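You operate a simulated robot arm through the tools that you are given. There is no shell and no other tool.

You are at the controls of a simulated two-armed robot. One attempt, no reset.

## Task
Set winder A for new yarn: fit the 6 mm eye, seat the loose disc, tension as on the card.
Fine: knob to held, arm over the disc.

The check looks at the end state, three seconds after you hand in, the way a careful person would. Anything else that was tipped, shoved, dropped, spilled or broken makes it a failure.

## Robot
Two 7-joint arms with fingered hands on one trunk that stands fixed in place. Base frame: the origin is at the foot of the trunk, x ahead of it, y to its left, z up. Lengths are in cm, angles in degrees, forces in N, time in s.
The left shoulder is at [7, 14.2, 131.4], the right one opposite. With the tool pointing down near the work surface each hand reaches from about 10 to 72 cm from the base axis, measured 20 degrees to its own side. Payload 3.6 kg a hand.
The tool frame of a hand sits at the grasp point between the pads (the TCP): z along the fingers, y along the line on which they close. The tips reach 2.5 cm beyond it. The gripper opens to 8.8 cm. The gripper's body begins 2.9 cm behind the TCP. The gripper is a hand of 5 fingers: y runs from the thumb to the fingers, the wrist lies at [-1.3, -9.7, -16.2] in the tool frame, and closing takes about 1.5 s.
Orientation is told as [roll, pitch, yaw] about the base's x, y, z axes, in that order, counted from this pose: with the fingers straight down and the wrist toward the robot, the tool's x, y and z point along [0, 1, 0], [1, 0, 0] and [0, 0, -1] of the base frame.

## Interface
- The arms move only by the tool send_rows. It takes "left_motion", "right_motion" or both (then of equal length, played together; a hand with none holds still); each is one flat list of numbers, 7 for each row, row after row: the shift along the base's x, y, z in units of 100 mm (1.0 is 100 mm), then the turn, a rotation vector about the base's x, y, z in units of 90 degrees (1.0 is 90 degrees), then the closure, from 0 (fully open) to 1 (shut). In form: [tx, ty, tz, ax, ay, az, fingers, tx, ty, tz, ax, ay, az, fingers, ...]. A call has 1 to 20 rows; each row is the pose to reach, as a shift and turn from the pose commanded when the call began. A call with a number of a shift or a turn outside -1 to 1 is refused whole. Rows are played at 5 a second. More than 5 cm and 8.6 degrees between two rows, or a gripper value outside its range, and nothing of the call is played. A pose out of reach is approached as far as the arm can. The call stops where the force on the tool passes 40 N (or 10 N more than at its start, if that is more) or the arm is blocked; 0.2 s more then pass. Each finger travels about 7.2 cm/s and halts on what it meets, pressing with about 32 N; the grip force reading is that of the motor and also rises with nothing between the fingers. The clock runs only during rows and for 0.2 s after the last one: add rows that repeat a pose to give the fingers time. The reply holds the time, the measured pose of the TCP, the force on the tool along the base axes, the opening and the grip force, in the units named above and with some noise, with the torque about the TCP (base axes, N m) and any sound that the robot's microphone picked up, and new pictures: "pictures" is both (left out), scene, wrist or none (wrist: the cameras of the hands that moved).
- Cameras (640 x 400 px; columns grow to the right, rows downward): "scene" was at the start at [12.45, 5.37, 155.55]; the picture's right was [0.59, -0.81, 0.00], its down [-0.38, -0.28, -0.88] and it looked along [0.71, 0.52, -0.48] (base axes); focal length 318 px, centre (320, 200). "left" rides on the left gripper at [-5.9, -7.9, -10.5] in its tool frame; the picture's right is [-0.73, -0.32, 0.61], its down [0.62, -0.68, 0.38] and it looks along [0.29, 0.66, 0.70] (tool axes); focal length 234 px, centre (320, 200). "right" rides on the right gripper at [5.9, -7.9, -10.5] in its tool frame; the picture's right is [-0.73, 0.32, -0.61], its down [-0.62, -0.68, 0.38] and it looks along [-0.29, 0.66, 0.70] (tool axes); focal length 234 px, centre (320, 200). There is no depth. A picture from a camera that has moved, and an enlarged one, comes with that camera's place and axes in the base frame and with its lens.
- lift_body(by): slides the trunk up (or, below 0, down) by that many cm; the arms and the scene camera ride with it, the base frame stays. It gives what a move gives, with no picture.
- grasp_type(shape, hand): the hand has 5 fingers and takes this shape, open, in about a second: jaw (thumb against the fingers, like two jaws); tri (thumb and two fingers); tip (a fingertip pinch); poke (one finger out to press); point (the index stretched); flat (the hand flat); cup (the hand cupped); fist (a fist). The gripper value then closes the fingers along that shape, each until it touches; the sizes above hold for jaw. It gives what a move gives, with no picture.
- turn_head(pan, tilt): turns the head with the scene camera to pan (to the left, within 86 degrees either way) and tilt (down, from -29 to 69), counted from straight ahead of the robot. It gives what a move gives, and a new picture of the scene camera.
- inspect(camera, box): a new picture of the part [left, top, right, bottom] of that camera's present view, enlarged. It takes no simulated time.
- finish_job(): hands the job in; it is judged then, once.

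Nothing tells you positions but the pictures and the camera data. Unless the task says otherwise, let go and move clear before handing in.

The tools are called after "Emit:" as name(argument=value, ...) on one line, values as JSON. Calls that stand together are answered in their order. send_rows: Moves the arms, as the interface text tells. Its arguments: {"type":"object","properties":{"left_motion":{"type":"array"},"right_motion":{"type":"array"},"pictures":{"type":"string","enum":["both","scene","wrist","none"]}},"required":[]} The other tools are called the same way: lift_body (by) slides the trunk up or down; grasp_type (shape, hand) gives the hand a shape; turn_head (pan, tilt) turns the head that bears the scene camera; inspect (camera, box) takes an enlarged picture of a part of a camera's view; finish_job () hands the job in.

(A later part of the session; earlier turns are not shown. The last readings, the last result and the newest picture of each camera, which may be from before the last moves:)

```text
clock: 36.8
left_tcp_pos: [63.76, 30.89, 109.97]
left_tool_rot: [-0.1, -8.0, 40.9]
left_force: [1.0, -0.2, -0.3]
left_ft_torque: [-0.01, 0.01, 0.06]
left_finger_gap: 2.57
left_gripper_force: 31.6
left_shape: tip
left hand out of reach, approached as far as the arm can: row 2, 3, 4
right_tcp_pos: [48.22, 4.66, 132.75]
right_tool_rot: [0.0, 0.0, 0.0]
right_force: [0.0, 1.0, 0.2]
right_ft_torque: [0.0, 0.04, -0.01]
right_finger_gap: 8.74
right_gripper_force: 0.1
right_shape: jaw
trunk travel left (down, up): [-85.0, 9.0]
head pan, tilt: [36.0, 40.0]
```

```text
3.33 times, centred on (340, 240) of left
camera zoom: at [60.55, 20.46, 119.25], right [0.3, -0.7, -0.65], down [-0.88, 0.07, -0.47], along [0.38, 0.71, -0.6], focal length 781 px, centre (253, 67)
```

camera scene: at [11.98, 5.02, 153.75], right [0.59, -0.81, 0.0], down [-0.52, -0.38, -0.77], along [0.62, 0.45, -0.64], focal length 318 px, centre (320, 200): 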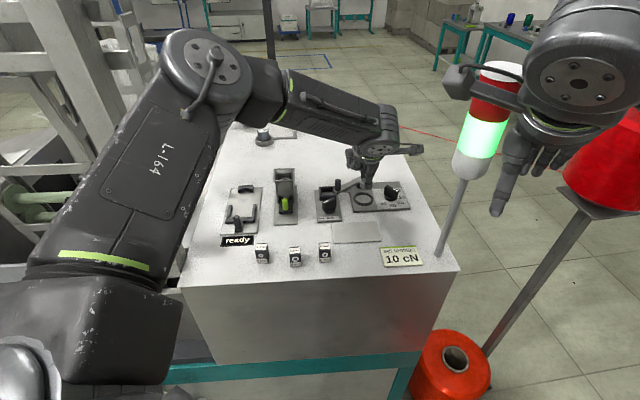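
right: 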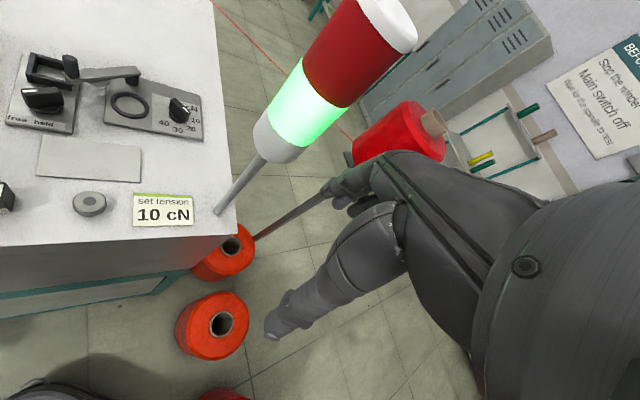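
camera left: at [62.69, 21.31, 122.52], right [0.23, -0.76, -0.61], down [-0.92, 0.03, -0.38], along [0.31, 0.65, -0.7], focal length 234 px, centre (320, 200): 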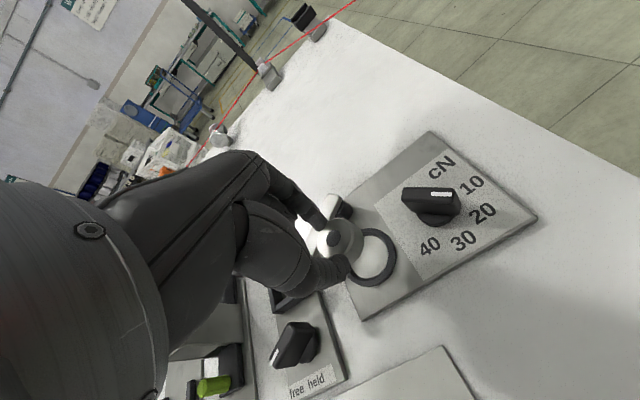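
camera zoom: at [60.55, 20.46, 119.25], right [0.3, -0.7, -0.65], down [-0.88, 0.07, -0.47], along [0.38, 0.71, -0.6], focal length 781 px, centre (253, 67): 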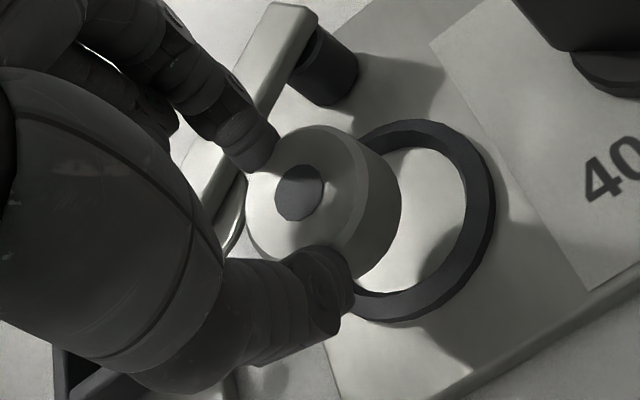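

At yaw 41 a wrist limit stops me short, and the curled fingers would also sit over the swing arm. I'll set the disc back at its old clear spot and see whether the arm can be swung further out of the way.

Emit:
send_rows(left_motion=[0, 0, 0.2, -0.0291, 0.0337, 0, 0.85, -0.1, 0, 0.4, -0.0581, 0.0673, 0, 0.85, -0.4, -0.2, 0.5, -0.0581, 0.0673, 0, 0.85, -0.7, -0.4, 0.5, -0.0581, 0.0673, 0, 0.85, -1.0, -0.6, 0.5, -0.0581, 0.0673, 0, 0.85], pictures="none")

Emit:
send_rows(left_motion=[-0.3, -0.15, 0, 0, 0, 0, 0.85, -0.45, -0.22, -0.2, 0, 0, 0, 0.85, -0.45, -0.22, -0.4, 0, 0, 0, 0.85, -0.45, -0.22, -0.4, 0, 0, 0, 0.85], pictures="scene")

```text
clock: 38.0
left_tcp_pos: [53.68, 25.02, 114.93]
left_tool_rot: [-0.1, 0.0, 40.9]
left_force: [0.0, -0.7, -0.4]
left_ft_torque: [-0.04, -0.03, -0.03]
left_finger_gap: 2.58
left_gripper_force: 32.2
left_shape: tip
right_tcp_pos: [48.25, 4.59, 132.7]
right_tool_rot: [0.0, 0.1, -0.1]
right_force: [-0.6, 0.0, 0.2]
right_ft_torque: [0.01, 0.01, 0.02]
right_finger_gap: 8.73
right_gripper_force: 0.0
right_shape: jaw
trunk travel left (down, up): [-85.0, 9.0]
head pan, tilt: [36.0, 40.0]
```

```text
clock: 39.0
left_tcp_pos: [49.16, 22.74, 111.04]
left_tool_rot: [0.1, 0.0, 40.9]
left_force: [-1.4, -0.2, -0.8]
left_ft_torque: [-0.03, 0.01, -0.01]
left_finger_gap: 2.57
left_gripper_force: 31.7
left_shape: tip
right_tcp_pos: [48.21, 4.66, 132.55]
right_tool_rot: [0.0, 0.0, 0.0]
right_force: [0.1, -0.8, -0.5]
right_ft_torque: [0.01, 0.01, 0.02]
right_finger_gap: 8.75
right_gripper_force: 0.2
right_shape: jaw
trunk travel left (down, up): [-85.0, 9.0]
head pan, tilt: [36.0, 40.0]
camera scene: at [11.93, 5.01, 153.76], right [0.59, -0.81, 0.0], down [-0.52, -0.38, -0.77], along [0.62, 0.45, -0.64], focal length 318 px, centre (320, 200)
```

scene: 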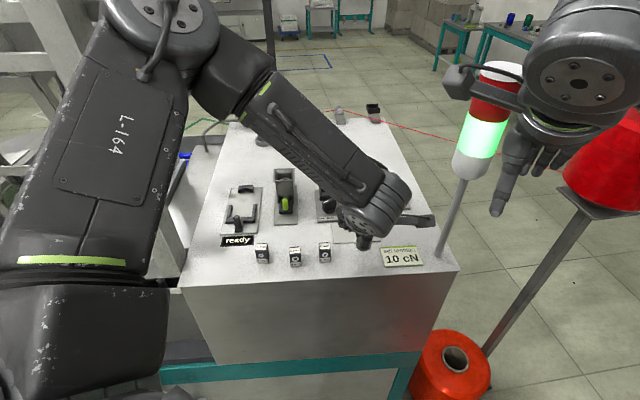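

Lowering the disc back on the table and releasing it.

Emit:
send_rows(left_motion=[0, 0, -0.15, 0, 0, 0, 0.85, 0, 0, -0.3, 0, 0, 0, 0.85, 0, 0, -0.355, 0, 0, 0, 0.85, 0, 0, -0.36, 0, 0, 0, 0.85, 0, 0, -0.36, 0, 0, 0, 0.72, 0, 0, -0.36, 0, 0, 0, 0.6, 0, 0, -0.36, 0, 0, 0, 0.48, 0, 0, -0.36, 0, 0, 0, 0.4, 0, 0, -0.2, 0, 0, 0, 0.4, 0, 0, 0.1, 0, 0, 0, 0.4, 0, 0, 0.4, 0, 0, 0, 0.4, 0, 0, 0.4, 0, 0, 0, 0.4], pictures="none")

Emit:
inspect(camera="scene", box=[325, 200, 405, 270])

Emit:
inspect(camera="left", box=[200, 140, 440, 320])

```text
clock: 41.6
left_tcp_pos: [49.25, 22.82, 115.1]
left_tool_rot: [-0.1, 0.0, 40.9]
left_force: [-0.2, -0.7, -0.1]
left_ft_torque: [0.01, 0.02, -0.03]
left_finger_gap: 5.27
left_gripper_force: 0.0
left_shape: tip
right_tcp_pos: [48.34, 4.63, 132.66]
right_tool_rot: [0.0, 0.0, 0.0]
right_force: [0.4, -0.2, 0.7]
right_ft_torque: [0.0, -0.02, 0.0]
right_finger_gap: 8.78
right_gripper_force: 0.1
right_shape: jaw
trunk travel left (down, up): [-85.0, 9.0]
head pan, tilt: [36.0, 40.0]
```

```text
5.71 times, centred on (365, 235) of scene
camera zoom: at [12.01, 5.02, 153.75], right [0.59, -0.81, 0.0], down [-0.52, -0.38, -0.77], along [0.62, 0.45, -0.64], focal length 1817 px, centre (63, 0)
```

zoom: 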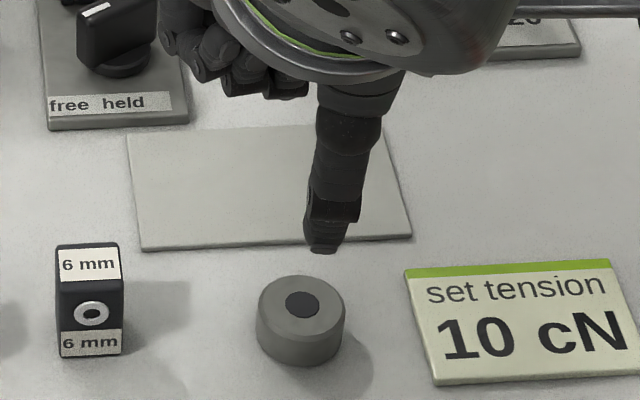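

```text
2.22 times, centred on (320, 230) of left
camera zoom: at [46.99, 13.2, 125.7], right [0.23, -0.76, -0.61], down [-0.92, 0.03, -0.38], along [0.31, 0.65, -0.7], focal length 520 px, centre (320, 133)
```

zoom: 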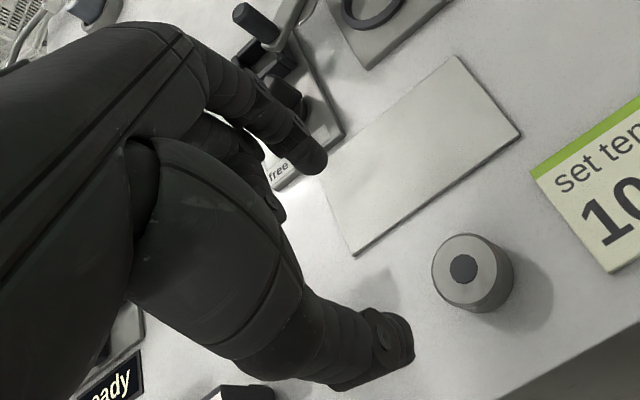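

The disc stands flat at about (49.65, 22.4). I'll do an empty trial over the ring at a smaller yaw (12°) to check reach and finger clearance to the swing arm.

Emit:
send_rows(left_motion=[0.1, 0.05, 0.02, 0, 0, -0.08, 0.5, 0.35, 0.2, 0.02, 0, 0, -0.16, 0.6, 0.6, 0.35, 0.02, 0, 0, -0.24, 0.7, 0.85, 0.45, 0.02, 0, 0, -0.32, 0.7], pictures="none")

Emit:
send_rows(left_motion=[0.3, 0.15, 0, 0, 0, 0, 0.7, 0.6, 0.25, 0, 0, 0, 0, 0.7, 0.68, 0.33, -0.2, 0, 0, 0, 0.7, 0.68, 0.33, -0.4, 0, 0, 0, 0.7, 0.68, 0.33, -0.55, 0, 0, 0, 0.7, 0.68, 0.33, -0.55, 0, 0, 0, 0.7], pictures="both")

Emit:
inspect(camera="scene", box=[325, 160, 405, 220])

Emit:
inspect(camera="right", box=[60, 20, 220, 140])

Emit:
inspect(camera="left", box=[220, 140, 440, 300])

```text
clock: 42.6
left_tcp_pos: [57.77, 27.25, 115.22]
left_tool_rot: [0.0, 0.0, 11.9]
left_force: [-0.9, -0.5, 0.2]
left_ft_torque: [0.0, -0.03, -0.01]
left_finger_gap: 2.7
left_gripper_force: 0.1
left_shape: tip
right_tcp_pos: [48.45, 4.76, 132.63]
right_tool_rot: [-0.1, -0.1, 0.0]
right_force: [-1.0, 0.5, -1.0]
right_ft_torque: [0.0, 0.02, -0.01]
right_finger_gap: 8.76
right_gripper_force: 0.2
right_shape: jaw
trunk travel left (down, up): [-85.0, 9.0]
head pan, tilt: [36.0, 40.0]
```

```text
clock: 44.0
left_tcp_pos: [64.77, 30.62, 109.67]
left_tool_rot: [0.1, 0.1, 12.1]
left_force: [0.6, 0.2, 0.5]
left_ft_torque: [0.04, -0.02, 0.02]
left_finger_gap: 2.68
left_gripper_force: 0.1
left_shape: tip
right_tcp_pos: [48.27, 4.66, 132.59]
right_tool_rot: [0.1, 0.0, 0.0]
right_force: [0.0, 1.2, -0.2]
right_ft_torque: [-0.01, -0.01, 0.07]
right_finger_gap: 8.77
right_gripper_force: 0.0
right_shape: jaw
trunk travel left (down, up): [-85.0, 9.0]
head pan, tilt: [36.0, 40.0]
camera scene: at [11.93, 5.03, 153.76], right [0.59, -0.81, 0.0], down [-0.52, -0.38, -0.77], along [0.62, 0.45, -0.64], focal length 318 px, centre (320, 200)
camera left: at [58.12, 23.32, 120.25], right [-0.16, -0.78, -0.61], down [-0.8, 0.47, -0.38], along [0.58, 0.42, -0.7], focal length 234 px, centre (320, 200)
```

scene: 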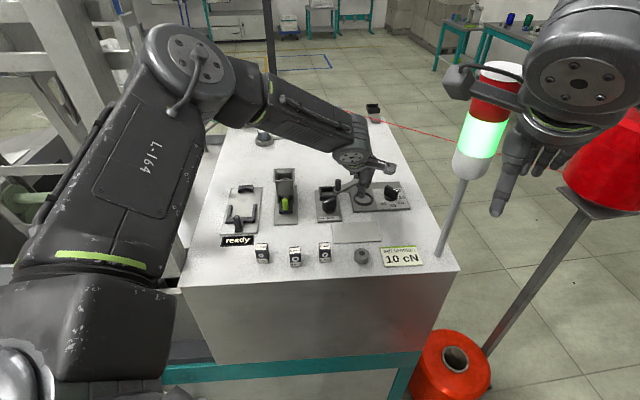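
left: 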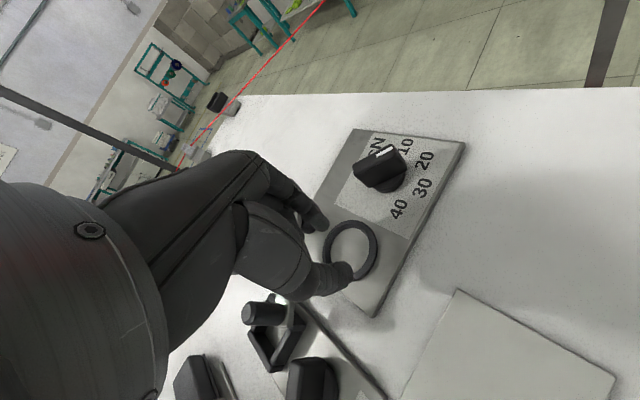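

```text
6.67 times, centred on (365, 190) of scene
camera zoom: at [11.93, 5.03, 153.76], right [0.59, -0.81, 0.0], down [-0.52, -0.38, -0.77], along [0.62, 0.45, -0.64], focal length 2120 px, centre (20, 267)
```

zoom: 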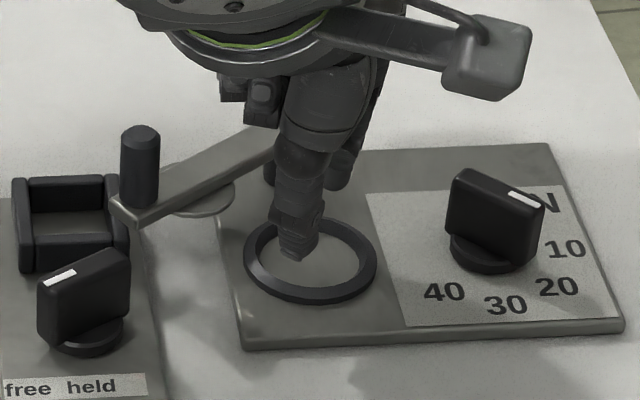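

```text
3.33 times, centred on (140, 80) of right
camera zoom: at [40.3, 10.55, 143.06], right [0.32, -0.73, 0.61], down [-0.68, -0.62, -0.38], along [0.66, -0.29, -0.7], focal length 781 px, centre (920, 600)
```

zoom: 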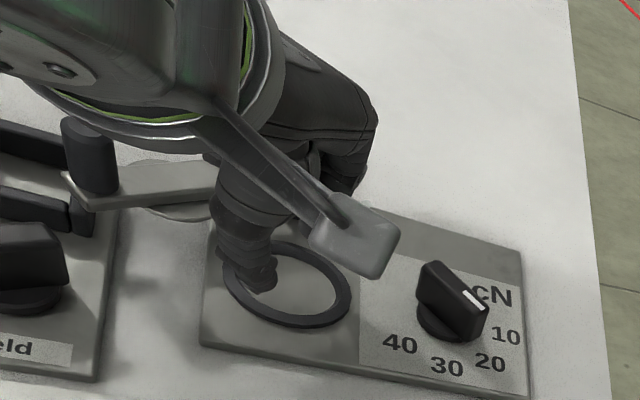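

```text
2.50 times, centred on (330, 220) of left
camera zoom: at [58.12, 23.32, 120.25], right [-0.16, -0.78, -0.61], down [-0.8, 0.47, -0.38], along [0.58, 0.42, -0.7], focal length 585 px, centre (295, 150)
```

zoom: 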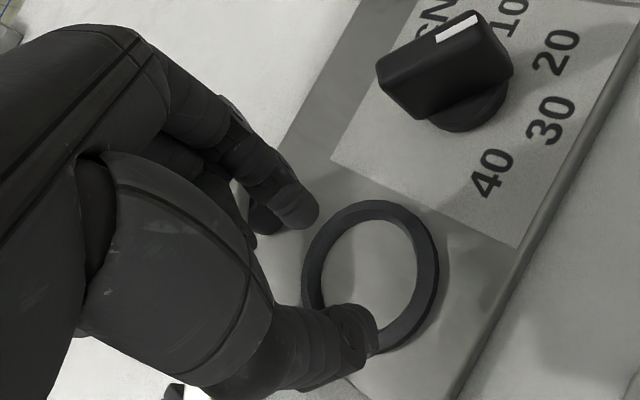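

Reach is fine at yaw 12 and the curled fingers sit about 0.8 cm above the grip point. I'll lower to z 108.1 empty to confirm there is no contact.

Emit:
send_rows(left_motion=[0, 0, -0.05, 0, 0, 0, 0.65, 0, 0, -0.1, 0, 0, 0, 0.65, 0, 0, -0.15, 0, 0, 0, 0.65, 0, 0, -0.15, 0, 0, 0, 0.65], pictures="none")

Emit:
inspect(camera="scene", box=[335, 165, 399, 213])

Emit:
inspect(camera="right", box=[80, 30, 180, 110])

Emit:
inspect(camera="left", box=[240, 160, 400, 300])

```text
clock: 45.0
left_tcp_pos: [64.79, 30.64, 108.19]
left_tool_rot: [0.0, 0.0, 12.2]
left_force: [0.2, -0.4, -0.3]
left_ft_torque: [-0.03, -0.01, -0.02]
left_finger_gap: 3.05
left_gripper_force: 0.0
left_shape: tip
right_tcp_pos: [48.18, 4.68, 132.72]
right_tool_rot: [0.1, 0.0, 0.1]
right_force: [-0.3, -0.5, 0.0]
right_ft_torque: [-0.01, -0.01, 0.02]
right_finger_gap: 8.77
right_gripper_force: 0.1
right_shape: jaw
trunk travel left (down, up): [-85.0, 9.0]
head pan, tilt: [36.0, 40.0]
```

```text
8.33 times, centred on (367, 189) of scene
camera zoom: at [11.98, 5.01, 153.75], right [0.59, -0.81, 0.0], down [-0.52, -0.38, -0.77], along [0.62, 0.45, -0.64], focal length 2650 px, centre (-72, 292)
```

zoom: 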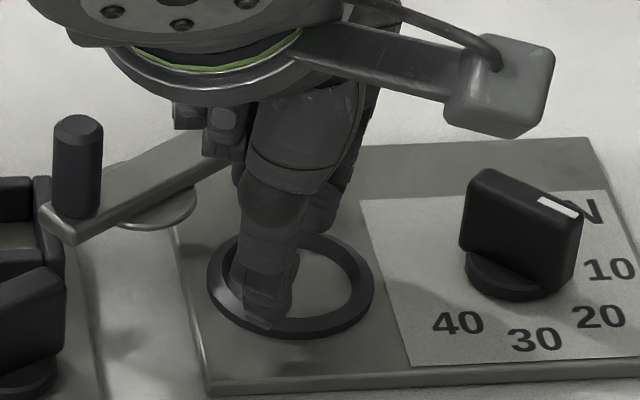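

```text
5.00 times, centred on (130, 70) of right
camera zoom: at [40.34, 10.54, 143.05], right [0.32, -0.73, 0.61], down [-0.68, -0.62, -0.38], along [0.66, -0.29, -0.7], focal length 1171 px, centre (1270, 850)
```

zoom: 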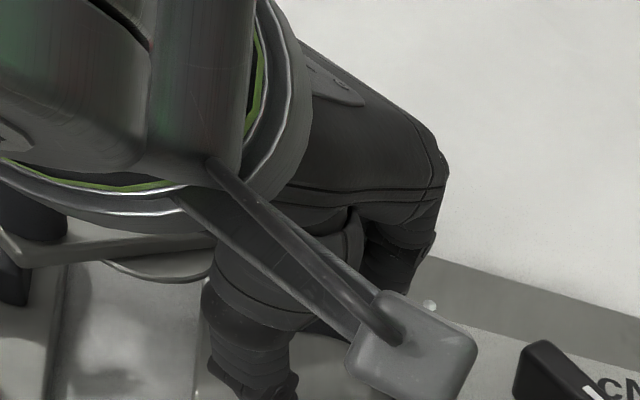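

```text
2.86 times, centred on (320, 230) of left
camera zoom: at [58.16, 23.37, 118.75], right [-0.16, -0.78, -0.61], down [-0.8, 0.47, -0.38], along [0.58, 0.42, -0.7], focal length 669 px, centre (320, 114)
```

zoom: 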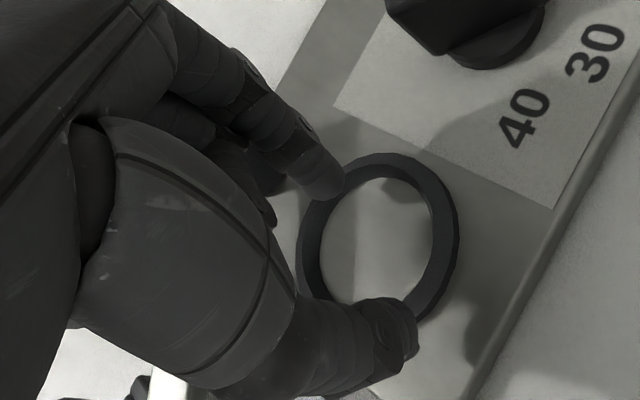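

The trial pose is clear of everything. Going back to pick the disc up at this same 12° yaw.

Emit:
send_rows(left_motion=[0, 0, 0.2, 0, 0, 0, 0.6, 0, 0, 0.5, 0, 0, 0, 0.5, -0.3, -0.15, 0.7, 0, 0, 0, 0.4, -0.65, -0.35, 0.7, 0, 0, 0, 0.4, -1.0, -0.55, 0.7, 0, 0, 0, 0.4], pictures="none")

Emit:
send_rows(left_motion=[-0.25, -0.15, 0, 0, 0, 0, 0.45, -0.515, -0.28, -0.1, 0, 0, 0, 0.45, -0.515, -0.28, -0.35, 0, 0, 0, 0.48, -0.515, -0.28, -0.5, 0, 0, 0, 0.48, -0.515, -0.28, -0.5, 0, 0, 0, 0.48], pictures="none")

Emit:
inspect(camera="scene", box=[335, 220, 391, 276])

Emit:
inspect(camera="left", box=[240, 160, 420, 320])

```text
clock: 46.2
left_tcp_pos: [54.62, 25.14, 115.22]
left_tool_rot: [0.1, 0.0, 12.2]
left_force: [0.0, -0.1, 0.2]
left_ft_torque: [-0.01, -0.03, 0.0]
left_finger_gap: 5.23
left_gripper_force: 0.1
left_shape: tip
right_tcp_pos: [48.13, 4.59, 132.76]
right_tool_rot: [0.1, 0.0, -0.1]
right_force: [-0.1, -1.2, -0.6]
right_ft_torque: [0.0, 0.01, -0.01]
right_finger_gap: 8.76
right_gripper_force: 0.0
right_shape: jaw
trunk travel left (down, up): [-85.0, 9.0]
head pan, tilt: [36.0, 40.0]
```

```text
clock: 47.4
left_tcp_pos: [49.36, 22.25, 110.07]
left_tool_rot: [0.0, 0.0, 12.0]
left_force: [0.2, -0.4, -0.4]
left_ft_torque: [0.0, -0.01, -0.02]
left_finger_gap: 4.59
left_gripper_force: 0.0
left_shape: tip
right_tcp_pos: [48.18, 4.63, 132.79]
right_tool_rot: [-0.1, 0.0, 0.0]
right_force: [-0.2, -0.3, 1.2]
right_ft_torque: [0.03, 0.02, -0.02]
right_finger_gap: 8.76
right_gripper_force: 0.1
right_shape: jaw
trunk travel left (down, up): [-85.0, 9.0]
head pan, tilt: [36.0, 40.0]
```

```text
7.14 times, centred on (363, 248) of scene
camera zoom: at [11.85, 4.98, 153.77], right [0.59, -0.81, 0.0], down [-0.52, -0.38, -0.77], along [0.62, 0.45, -0.64], focal length 2271 px, centre (13, -143)
```

zoom: 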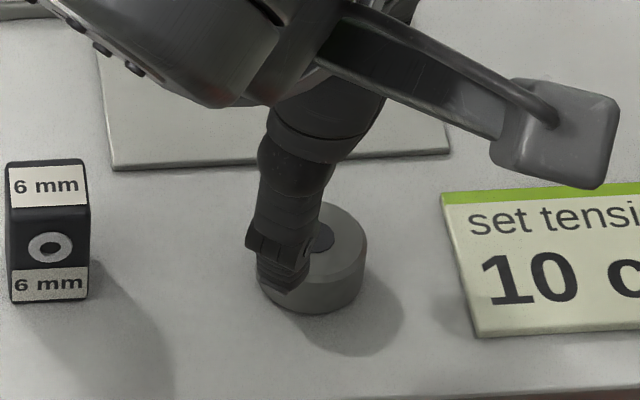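

```text
2.50 times, centred on (330, 240) of left
camera zoom: at [42.79, 14.88, 120.65], right [-0.16, -0.78, -0.61], down [-0.8, 0.47, -0.38], along [0.58, 0.42, -0.7], focal length 585 px, centre (295, 100)
```

zoom: 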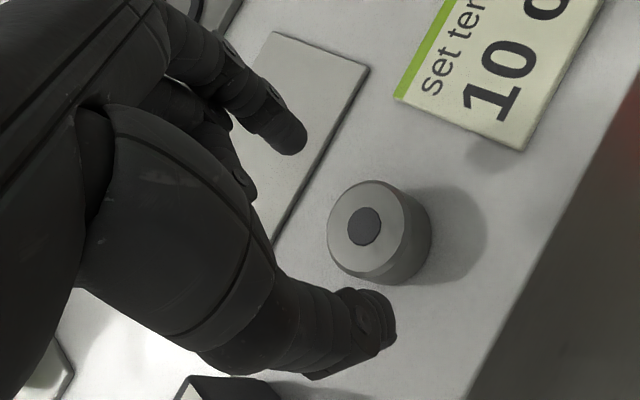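

Well aligned again. Lowering to 107.4 and closing.

Emit:
send_rows(left_motion=[0, 0, -0.1, 0, 0, 0, 0.5, 0, 0, -0.2, 0, 0, 0, 0.52, 0, 0, -0.267, 0, 0, 0, 0.55, 0, 0, -0.267, 0, 0, 0, 0.6, 0, 0, -0.267, 0, 0, 0, 0.65, 0, 0, -0.267, 0, 0, 0, 0.7, 0, 0, -0.267, 0, 0, 0, 0.75, 0, 0, -0.267, 0, 0, 0, 0.8, 0, 0, -0.267, 0, 0, 0, 0.85, 0, 0, -0.267, 0, 0, 0, 0.85, 0, 0, -0.267, 0, 0, 0, 0.85], pictures="none")

Emit:
inspect(camera="scene", box=[335, 220, 391, 276])

Emit:
inspect(camera="left", box=[240, 160, 420, 320])

```text
clock: 49.8
left_tcp_pos: [49.45, 22.2, 107.47]
left_tool_rot: [0.0, 0.0, 12.1]
left_force: [-0.2, 0.1, 0.0]
left_ft_torque: [-0.01, 0.01, -0.03]
left_finger_gap: 2.62
left_gripper_force: 32.5
left_shape: tip
right_tcp_pos: [48.28, 4.58, 132.68]
right_tool_rot: [0.0, 0.0, 0.0]
right_force: [0.7, 0.1, -0.5]
right_ft_torque: [0.01, -0.01, 0.05]
right_finger_gap: 8.75
right_gripper_force: 0.1
right_shape: jaw
trunk travel left (down, up): [-85.0, 9.0]
head pan, tilt: [36.0, 40.0]
```

```text
7.14 times, centred on (363, 248) of scene
camera zoom: at [11.97, 5.02, 153.75], right [0.59, -0.81, 0.0], down [-0.52, -0.38, -0.77], along [0.62, 0.45, -0.64], focal length 2271 px, centre (13, -143)
```

zoom: 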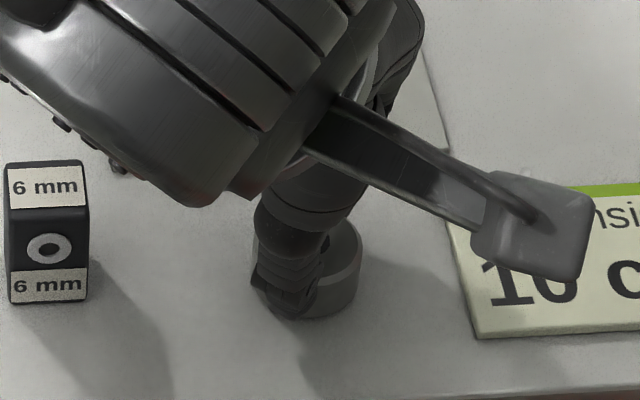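

```text
2.50 times, centred on (330, 240) of left
camera zoom: at [42.82, 14.91, 117.99], right [-0.16, -0.78, -0.61], down [-0.8, 0.47, -0.38], along [0.58, 0.42, -0.7], focal length 585 px, centre (295, 100)
```

zoom: 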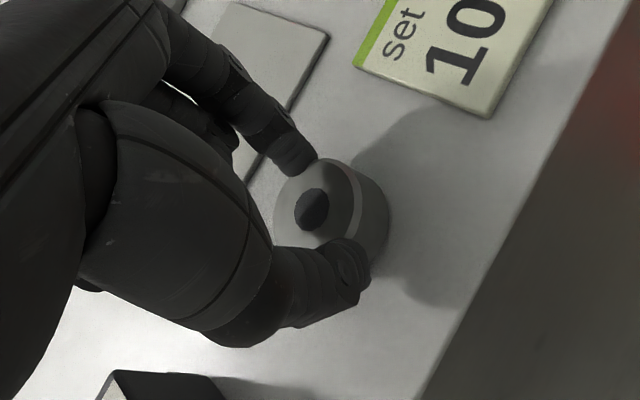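

Gripped again with no side load. Lifting straight up and carrying it over the ring at yaw 12.

Emit:
send_rows(left_motion=[0, 0, 0.05, 0, 0, 0, 0.85, 0, 0, 0.25, 0, 0, 0, 0.85, 0, 0, 0.5, 0, 0, 0, 0.85, 0, 0, 0.77, 0, 0, 0, 0.85, 0.3, 0.15, 0.77, 0, 0, 0, 0.85, 0.65, 0.35, 0.77, 0, 0, 0, 0.85, 0.95, 0.52, 0.77, 0, 0, 0, 0.85], pictures="none")

Emit:
send_rows(left_motion=[0.3, 0.15, 0, 0, 0, 0, 0.85, 0.56, 0.33, -0.1, 0, 0, 0, 0.85, 0.56, 0.33, -0.4, 0, 0, 0, 0.85, 0.56, 0.33, -0.5, 0, 0, 0, 0.85, 0.56, 0.33, -0.5, 0, 0, 0, 0.85], pictures="none")

Emit:
inspect(camera="scene", box=[345, 172, 393, 212])

Emit:
inspect(camera="left", box=[260, 180, 420, 300])

Emit:
inspect(camera="right", box=[100, 50, 164, 110])

```text
clock: 51.4
left_tcp_pos: [59.39, 27.36, 115.08]
left_tool_rot: [0.0, 0.1, 12.1]
left_force: [0.2, -0.7, -0.1]
left_ft_torque: [0.0, 0.01, 0.03]
left_finger_gap: 2.66
left_gripper_force: 31.9
left_shape: tip
right_tcp_pos: [48.4, 4.7, 132.62]
right_tool_rot: [-0.1, 0.0, 0.1]
right_force: [0.2, 0.2, 0.3]
right_ft_torque: [0.0, 0.01, 0.01]
right_finger_gap: 8.77
right_gripper_force: 0.1
right_shape: jaw
trunk travel left (down, up): [-85.0, 9.0]
head pan, tilt: [36.0, 40.0]
```

```text
clock: 52.6
left_tcp_pos: [64.57, 30.64, 110.05]
left_tool_rot: [0.0, 0.0, 12.1]
left_force: [-1.0, -0.2, -0.6]
left_ft_torque: [0.0, 0.03, 0.02]
left_finger_gap: 2.64
left_gripper_force: 31.9
left_shape: tip
right_tcp_pos: [48.44, 4.74, 132.61]
right_tool_rot: [0.0, 0.0, 0.0]
right_force: [0.1, -0.3, 0.4]
right_ft_torque: [0.02, 0.03, 0.0]
right_finger_gap: 8.74
right_gripper_force: 0.0
right_shape: jaw
trunk travel left (down, up): [-85.0, 9.0]
head pan, tilt: [36.0, 40.0]
```

```text
10.00 times, centred on (369, 192) of scene
camera zoom: at [12.02, 5.03, 153.75], right [0.59, -0.81, 0.0], down [-0.52, -0.38, -0.77], along [0.62, 0.45, -0.64], focal length 3179 px, centre (-170, 280)
```

zoom: 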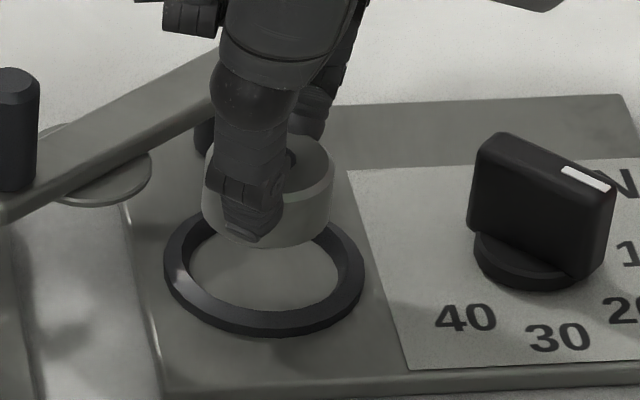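

```text
3.33 times, centred on (340, 240) of left
camera zoom: at [58.06, 23.34, 120.73], right [-0.16, -0.78, -0.61], down [-0.8, 0.47, -0.38], along [0.58, 0.42, -0.7], focal length 781 px, centre (253, 67)
```

zoom: 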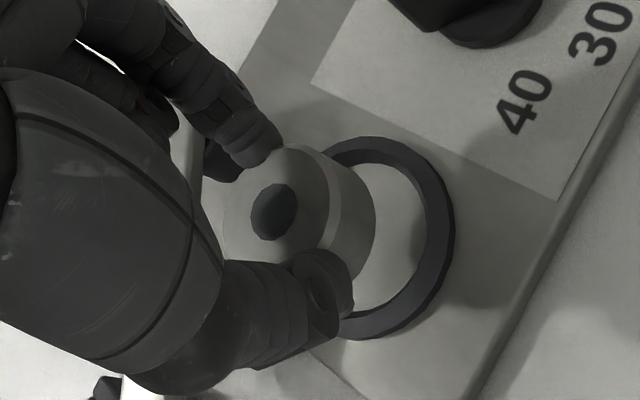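

```text
6.67 times, centred on (132, 80) of right
camera zoom: at [40.38, 10.56, 143.04], right [0.32, -0.73, 0.61], down [-0.68, -0.62, -0.38], along [0.66, -0.29, -0.7], focal length 1561 px, centre (1573, 1000)
```

zoom: 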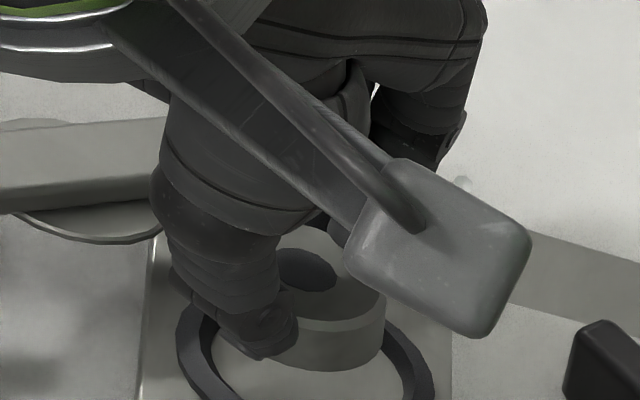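

Both cameras put the disc within about 0.1 cm of the ring centre. I'll make that small correction and lower into the ring.

Emit:
send_rows(left_motion=[-0.005, -0.01, -0.05, 0, 0, 0, 0.85, -0.005, -0.01, -0.1, 0, 0, 0, 0.85, -0.005, -0.01, -0.15, 0, 0, 0, 0.85, -0.005, -0.01, -0.185, 0, 0, 0, 0.85, -0.005, -0.01, -0.185, 0, 0, 0, 0.85], pictures="none")

Emit:
inspect(camera="scene", box=[345, 172, 393, 212])

Emit:
inspect(camera="left", box=[260, 180, 420, 300])

Emit:
inspect(camera="right", box=[100, 50, 164, 110])

```text
clock: 53.8
left_tcp_pos: [64.63, 30.78, 108.39]
left_tool_rot: [0.0, -0.1, 12.2]
left_force: [-0.1, -0.2, 1.2]
left_ft_torque: [0.0, 0.01, -0.04]
left_finger_gap: 2.68
left_gripper_force: 31.8
left_shape: tip
right_tcp_pos: [48.22, 4.72, 132.67]
right_tool_rot: [0.0, 0.0, 0.0]
right_force: [-0.1, 0.3, -0.2]
right_ft_torque: [-0.01, -0.03, -0.01]
right_finger_gap: 8.76
right_gripper_force: 0.1
right_shape: jaw
trunk travel left (down, up): [-85.0, 9.0]
head pan, tilt: [36.0, 40.0]
```

```text
10.00 times, centred on (369, 192) of scene
camera zoom: at [11.95, 5.0, 153.76], right [0.59, -0.81, 0.0], down [-0.52, -0.38, -0.77], along [0.62, 0.45, -0.64], focal length 3179 px, centre (-170, 280)
```

zoom: 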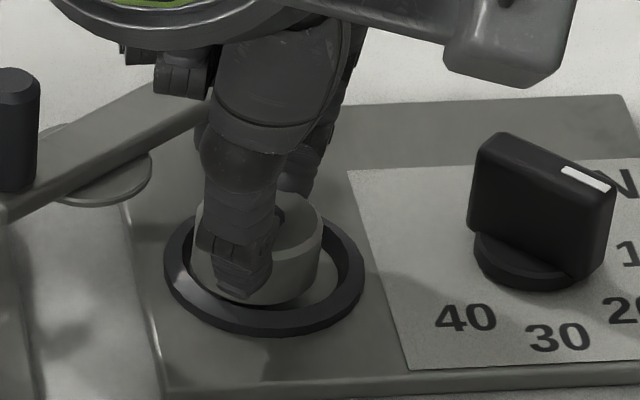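

```text
3.33 times, centred on (340, 240) of left
camera zoom: at [58.03, 23.44, 118.98], right [-0.16, -0.78, -0.61], down [-0.8, 0.47, -0.38], along [0.58, 0.42, -0.7], focal length 781 px, centre (253, 67)
```

zoom: 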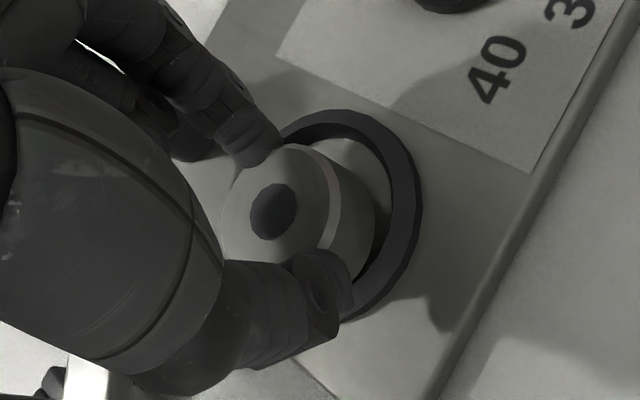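

```text
6.67 times, centred on (132, 80) of right
camera zoom: at [40.32, 10.53, 143.06], right [0.32, -0.73, 0.61], down [-0.68, -0.62, -0.38], along [0.66, -0.29, -0.7], focal length 1561 px, centre (1573, 1000)
```

zoom: 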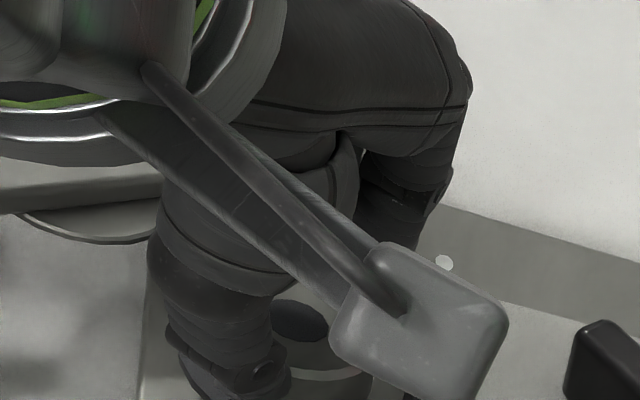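

The disc has entered the ring, sitting about 0.1 cm left of centre. A small nudge right, a bit lower, then release slowly.

Emit:
send_rows(left_motion=[0.007, -0.008, 0, 0, 0, 0, 0.85, 0.007, -0.008, -0.02, 0, 0, 0, 0.85, 0.007, -0.008, -0.035, 0, 0, 0, 0.85, 0.007, -0.008, -0.035, 0, 0, 0, 0.85], pictures="none")

Emit:
inspect(camera="scene", box=[345, 172, 393, 212])

Emit:
inspect(camera="left", box=[260, 180, 420, 300])

```text
clock: 54.8
left_tcp_pos: [64.66, 30.61, 108.26]
left_tool_rot: [0.1, -0.2, 12.1]
left_force: [-0.9, 0.9, 9.7]
left_ft_torque: [0.0, 0.09, 0.04]
left_finger_gap: 2.89
left_gripper_force: 32.0
left_shape: tip
right_tcp_pos: [48.0, 4.46, 132.79]
right_tool_rot: [-0.1, -0.1, 0.1]
right_force: [0.3, 0.1, 0.0]
right_ft_torque: [-0.01, -0.03, 0.0]
right_finger_gap: 8.74
right_gripper_force: 0.1
right_shape: jaw
trunk travel left (down, up): [-85.0, 9.0]
head pan, tilt: [36.0, 40.0]
```

```text
10.00 times, centred on (369, 192) of scene
camera zoom: at [11.73, 4.94, 153.78], right [0.59, -0.81, 0.0], down [-0.52, -0.38, -0.77], along [0.62, 0.45, -0.64], focal length 3179 px, centre (-170, 280)
```

zoom: 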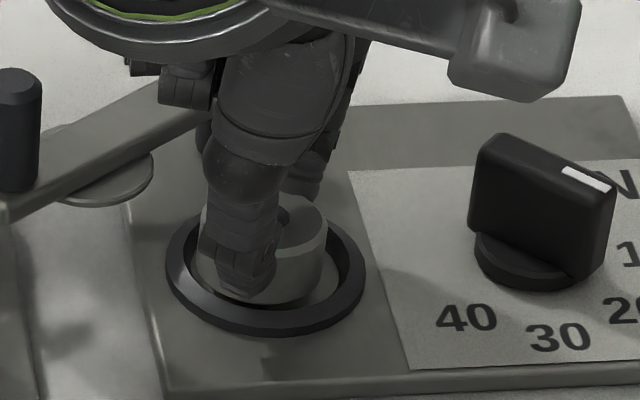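

```text
3.33 times, centred on (340, 240) of left
camera zoom: at [57.94, 23.29, 118.76], right [-0.16, -0.78, -0.61], down [-0.8, 0.47, -0.39], along [0.58, 0.42, -0.69], focal length 781 px, centre (253, 67)
```

zoom: 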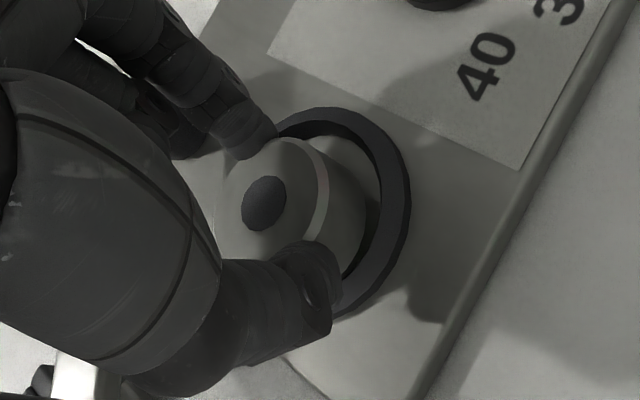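

Contact is felt at about 10 N with the disc inside the ring. I'll ease up slightly, open, and lift away.

Emit:
send_rows(left_motion=[0, 0, 0.012, 0, 0, 0, 0.85, 0, 0, 0.012, 0, 0, 0, 0.75, 0, 0, 0.012, 0, 0, 0, 0.66, 0, 0, 0.012, 0, 0, 0, 0.6, 0, 0, 0.012, 0, 0, 0, 0.56, 0, 0, 0.012, 0, 0, 0, 0.56], pictures="none")

Emit:
inspect(camera="scene", box=[345, 172, 393, 212])

Emit:
inspect(camera="left", box=[260, 180, 420, 300])

```text
clock: 56.2
left_tcp_pos: [64.68, 30.74, 108.13]
left_tool_rot: [-0.1, 0.1, 12.2]
left_force: [0.3, 0.1, -0.2]
left_ft_torque: [0.01, -0.02, 0.06]
left_finger_gap: 3.83
left_gripper_force: 0.1
left_shape: tip
right_tcp_pos: [48.31, 4.64, 132.61]
right_tool_rot: [-0.1, 0.1, 0.0]
right_force: [1.4, 0.1, 0.5]
right_ft_torque: [-0.02, 0.02, 0.02]
right_finger_gap: 8.78
right_gripper_force: 0.0
right_shape: jaw
trunk travel left (down, up): [-85.0, 9.0]
head pan, tilt: [36.0, 40.0]
```

```text
10.00 times, centred on (369, 192) of scene
camera zoom: at [11.97, 5.01, 153.75], right [0.59, -0.81, 0.0], down [-0.52, -0.38, -0.77], along [0.62, 0.45, -0.64], focal length 3179 px, centre (-170, 280)
```

zoom: 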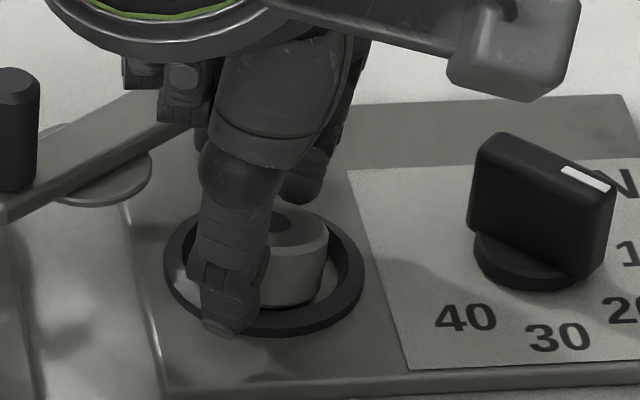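

```text
3.33 times, centred on (340, 240) of left
camera zoom: at [58.1, 23.35, 118.67], right [-0.16, -0.78, -0.61], down [-0.8, 0.47, -0.38], along [0.58, 0.42, -0.7], focal length 781 px, centre (253, 67)
```

zoom: 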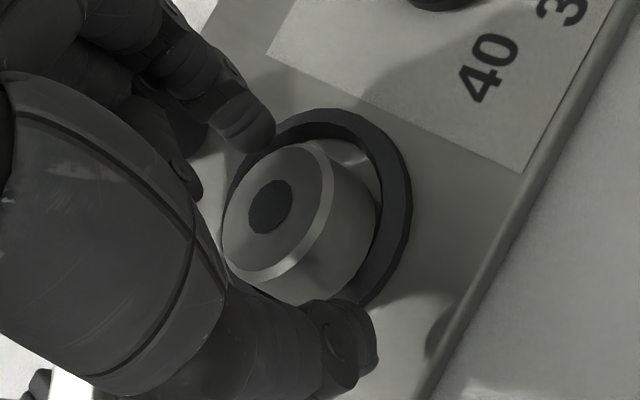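

The disc has dropped into the ring. I'll lift straight up, keeping the fingers half open, and look at how it is seated.

Emit:
send_rows(left_motion=[0, 0, 0.1, 0, 0, 0, 0.54, 0, 0, 0.3, 0, 0, 0, 0.54, 0, 0, 0.6, 0, 0, 0, 0.54, 0, 0, 0.75, 0, 0, 0, 0.54, 0, 0, 0.75, 0, 0, 0, 0.54], pictures="none")

Emit:
inspect(camera="scene", box=[320, 172, 400, 222])

Emit:
inspect(camera="left", box=[260, 180, 440, 320])

Emit:
inspect(camera="right", box=[20, 30, 220, 130])

```text
clock: 57.4
left_tcp_pos: [64.53, 30.6, 115.42]
left_tool_rot: [0.0, -0.1, 12.1]
left_force: [-0.1, -0.3, -0.5]
left_ft_torque: [0.01, 0.03, 0.0]
left_finger_gap: 4.02
left_gripper_force: 0.1
left_shape: tip
right_tcp_pos: [48.3, 4.67, 132.61]
right_tool_rot: [0.0, 0.0, 0.0]
right_force: [0.6, 0.4, 0.1]
right_ft_torque: [0.01, -0.03, -0.02]
right_finger_gap: 8.76
right_gripper_force: 0.1
right_shape: jaw
trunk travel left (down, up): [-85.0, 9.0]
head pan, tilt: [36.0, 40.0]
```

```text
8.00 times, centred on (360, 197) of scene
camera zoom: at [12.0, 5.03, 153.75], right [0.59, -0.81, 0.0], down [-0.52, -0.38, -0.77], along [0.62, 0.45, -0.64], focal length 2544 px, centre (0, 224)
```

zoom: 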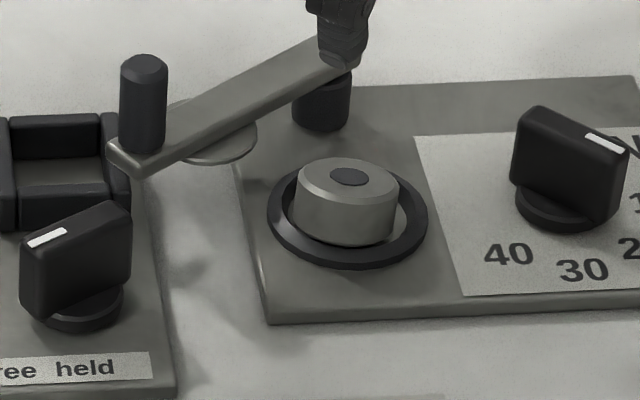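

```text
2.86 times, centred on (350, 250) of left
camera zoom: at [58.02, 23.28, 126.05], right [-0.16, -0.78, -0.61], down [-0.8, 0.47, -0.38], along [0.58, 0.42, -0.7], focal length 669 px, centre (234, 57)
```

zoom: 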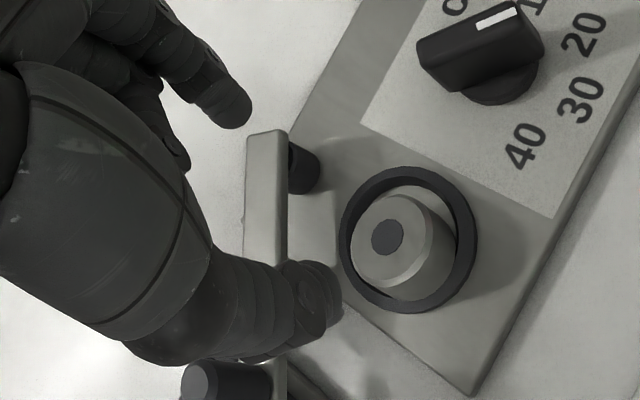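

```text
3.20 times, centred on (120, 80) of right
camera zoom: at [40.36, 10.55, 143.04], right [0.32, -0.73, 0.61], down [-0.68, -0.62, -0.38], along [0.66, -0.29, -0.7], focal length 749 px, centre (960, 584)
```

zoom: 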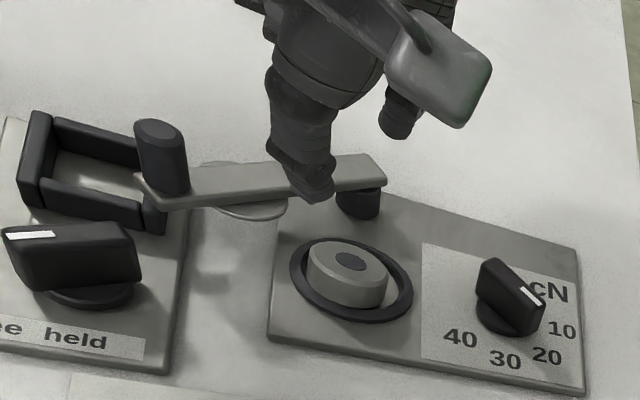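

The disc is seated flat in the ring. Next is the swing arm: I'll go over its upright handle at about (61.5, 35.75, top 110.8) and take it in a narrow pinch.

Emit:
send_rows(left_motion=[-0.1, 0.15, 0.02, 0, 0, 0, 0.6, -0.2, 0.35, 0.02, 0, 0, 0, 0.68, -0.3, 0.51, 0.02, 0, 0, 0, 0.68, -0.3, 0.51, -0.1, 0, 0, 0, 0.68, -0.3, 0.51, -0.1, 0, 0, 0, 0.68], pictures="none")

Emit:
inspect(camera="scene", box=[305, 150, 385, 210])

Emit:
inspect(camera="left", box=[240, 160, 420, 320])

Emit:
inspect(camera="right", box=[0, 0, 160, 120])

```text
clock: 58.6
left_tcp_pos: [61.66, 35.57, 114.67]
left_tool_rot: [0.0, 0.0, 12.1]
left_force: [0.3, -0.1, -0.4]
left_ft_torque: [0.04, -0.03, 0.01]
left_finger_gap: 2.91
left_gripper_force: 0.0
left_shape: tip
right_tcp_pos: [48.29, 4.55, 132.74]
right_tool_rot: [0.1, 0.0, 0.0]
right_force: [0.6, 0.8, -0.6]
right_ft_torque: [0.03, 0.05, 0.03]
right_finger_gap: 8.78
right_gripper_force: 0.0
right_shape: jaw
trunk travel left (down, up): [-85.0, 9.0]
head pan, tilt: [36.0, 40.0]
```

```text
6.67 times, centred on (345, 180) of scene
camera zoom: at [11.99, 5.01, 153.75], right [0.59, -0.81, 0.0], down [-0.52, -0.38, -0.77], along [0.62, 0.45, -0.64], focal length 2120 px, centre (153, 333)
```

zoom: 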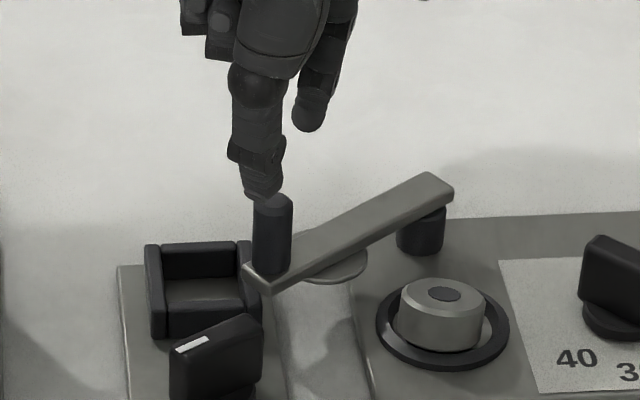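

```text
2.50 times, centred on (330, 240) of left
camera zoom: at [55.09, 28.33, 125.23], right [-0.16, -0.78, -0.61], down [-0.8, 0.47, -0.38], along [0.58, 0.42, -0.7], focal length 585 px, centre (295, 100)
```

zoom: 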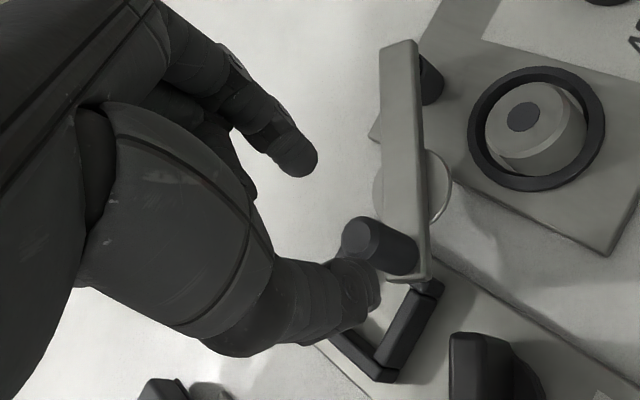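

```text
3.33 times, centred on (80, 60) of right
camera zoom: at [40.35, 10.54, 143.04], right [0.32, -0.73, 0.61], down [-0.68, -0.62, -0.38], along [0.66, -0.29, -0.7], focal length 781 px, centre (1120, 667)
```

zoom: 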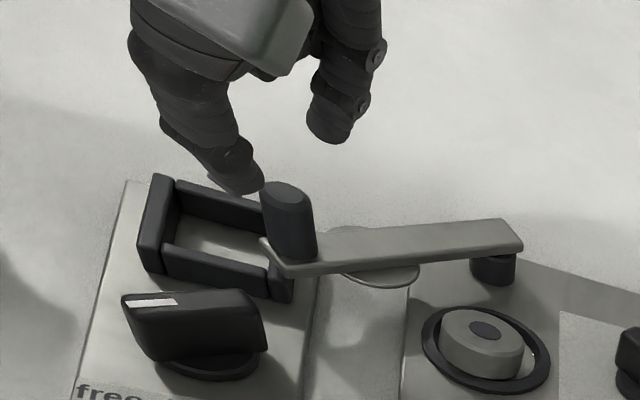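

The handle lies on the pinch line. I'll lower to take hold of it near its upper half.

Emit:
send_rows(left_motion=[-0.015, 0.01, -0.1, 0, 0, 0, 0.68, -0.015, 0.01, -0.2, 0, 0, 0, 0.68, -0.015, 0.01, -0.32, 0, 0, 0, 0.68, -0.015, 0.01, -0.32, 0, 0, 0, 0.68], pictures="none")

Emit:
inspect(camera="scene", box=[305, 150, 385, 210])

Emit:
inspect(camera="left", box=[240, 160, 420, 320])

Emit:
inspect(camera="right", box=[0, 0, 160, 120])

```text
clock: 59.6
left_tcp_pos: [61.48, 35.83, 111.39]
left_tool_rot: [0.1, 0.0, 12.0]
left_force: [0.2, 1.0, 0.1]
left_ft_torque: [0.0, 0.04, 0.04]
left_finger_gap: 2.88
left_gripper_force: 0.0
left_shape: tip
right_tcp_pos: [48.29, 4.69, 132.59]
right_tool_rot: [0.1, 0.0, 0.1]
right_force: [-0.3, 0.7, -0.4]
right_ft_torque: [0.02, -0.02, -0.01]
right_finger_gap: 8.76
right_gripper_force: 0.1
right_shape: jaw
trunk travel left (down, up): [-85.0, 9.0]
head pan, tilt: [36.0, 40.0]
```

```text
6.67 times, centred on (345, 180) of scene
camera zoom: at [11.96, 5.02, 153.75], right [0.59, -0.81, 0.0], down [-0.52, -0.38, -0.77], along [0.62, 0.45, -0.64], focal length 2120 px, centre (153, 333)
```

zoom: 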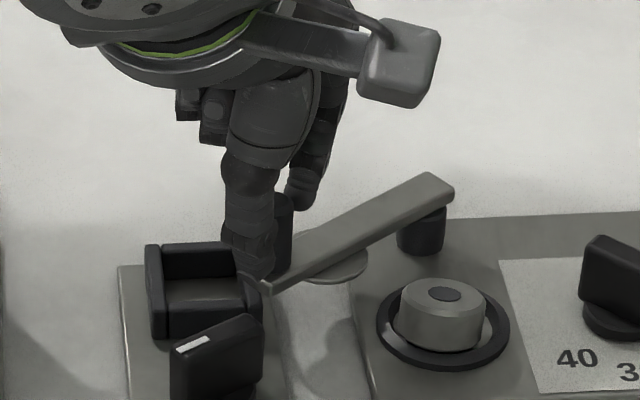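

```text
2.50 times, centred on (330, 240) of left
camera zoom: at [54.93, 28.42, 121.92], right [-0.16, -0.78, -0.61], down [-0.8, 0.47, -0.38], along [0.58, 0.42, -0.7], focal length 585 px, centre (295, 100)
```

zoom: 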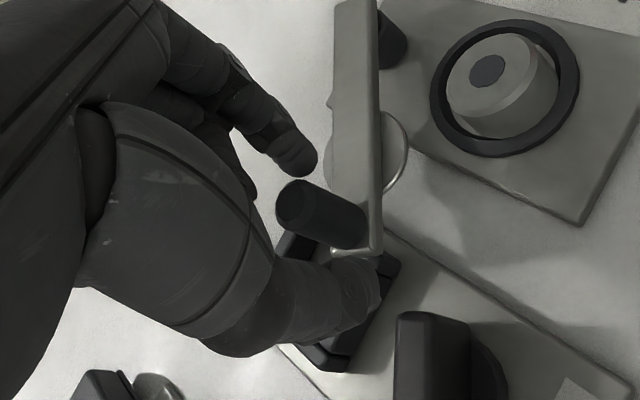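

```text
3.33 times, centred on (80, 60) of right
camera zoom: at [40.32, 10.54, 143.05], right [0.32, -0.73, 0.61], down [-0.68, -0.62, -0.38], along [0.66, -0.29, -0.7], focal length 781 px, centre (1120, 667)
```

zoom: 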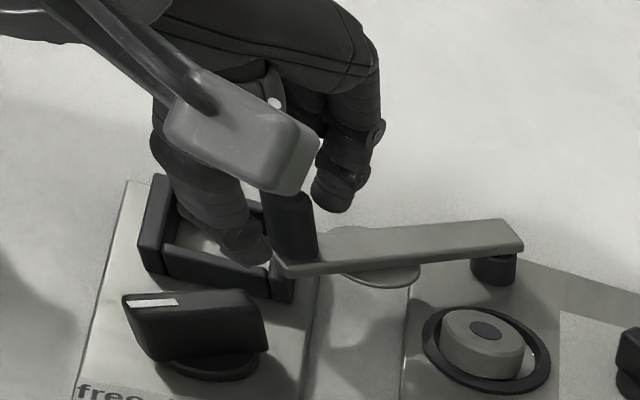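

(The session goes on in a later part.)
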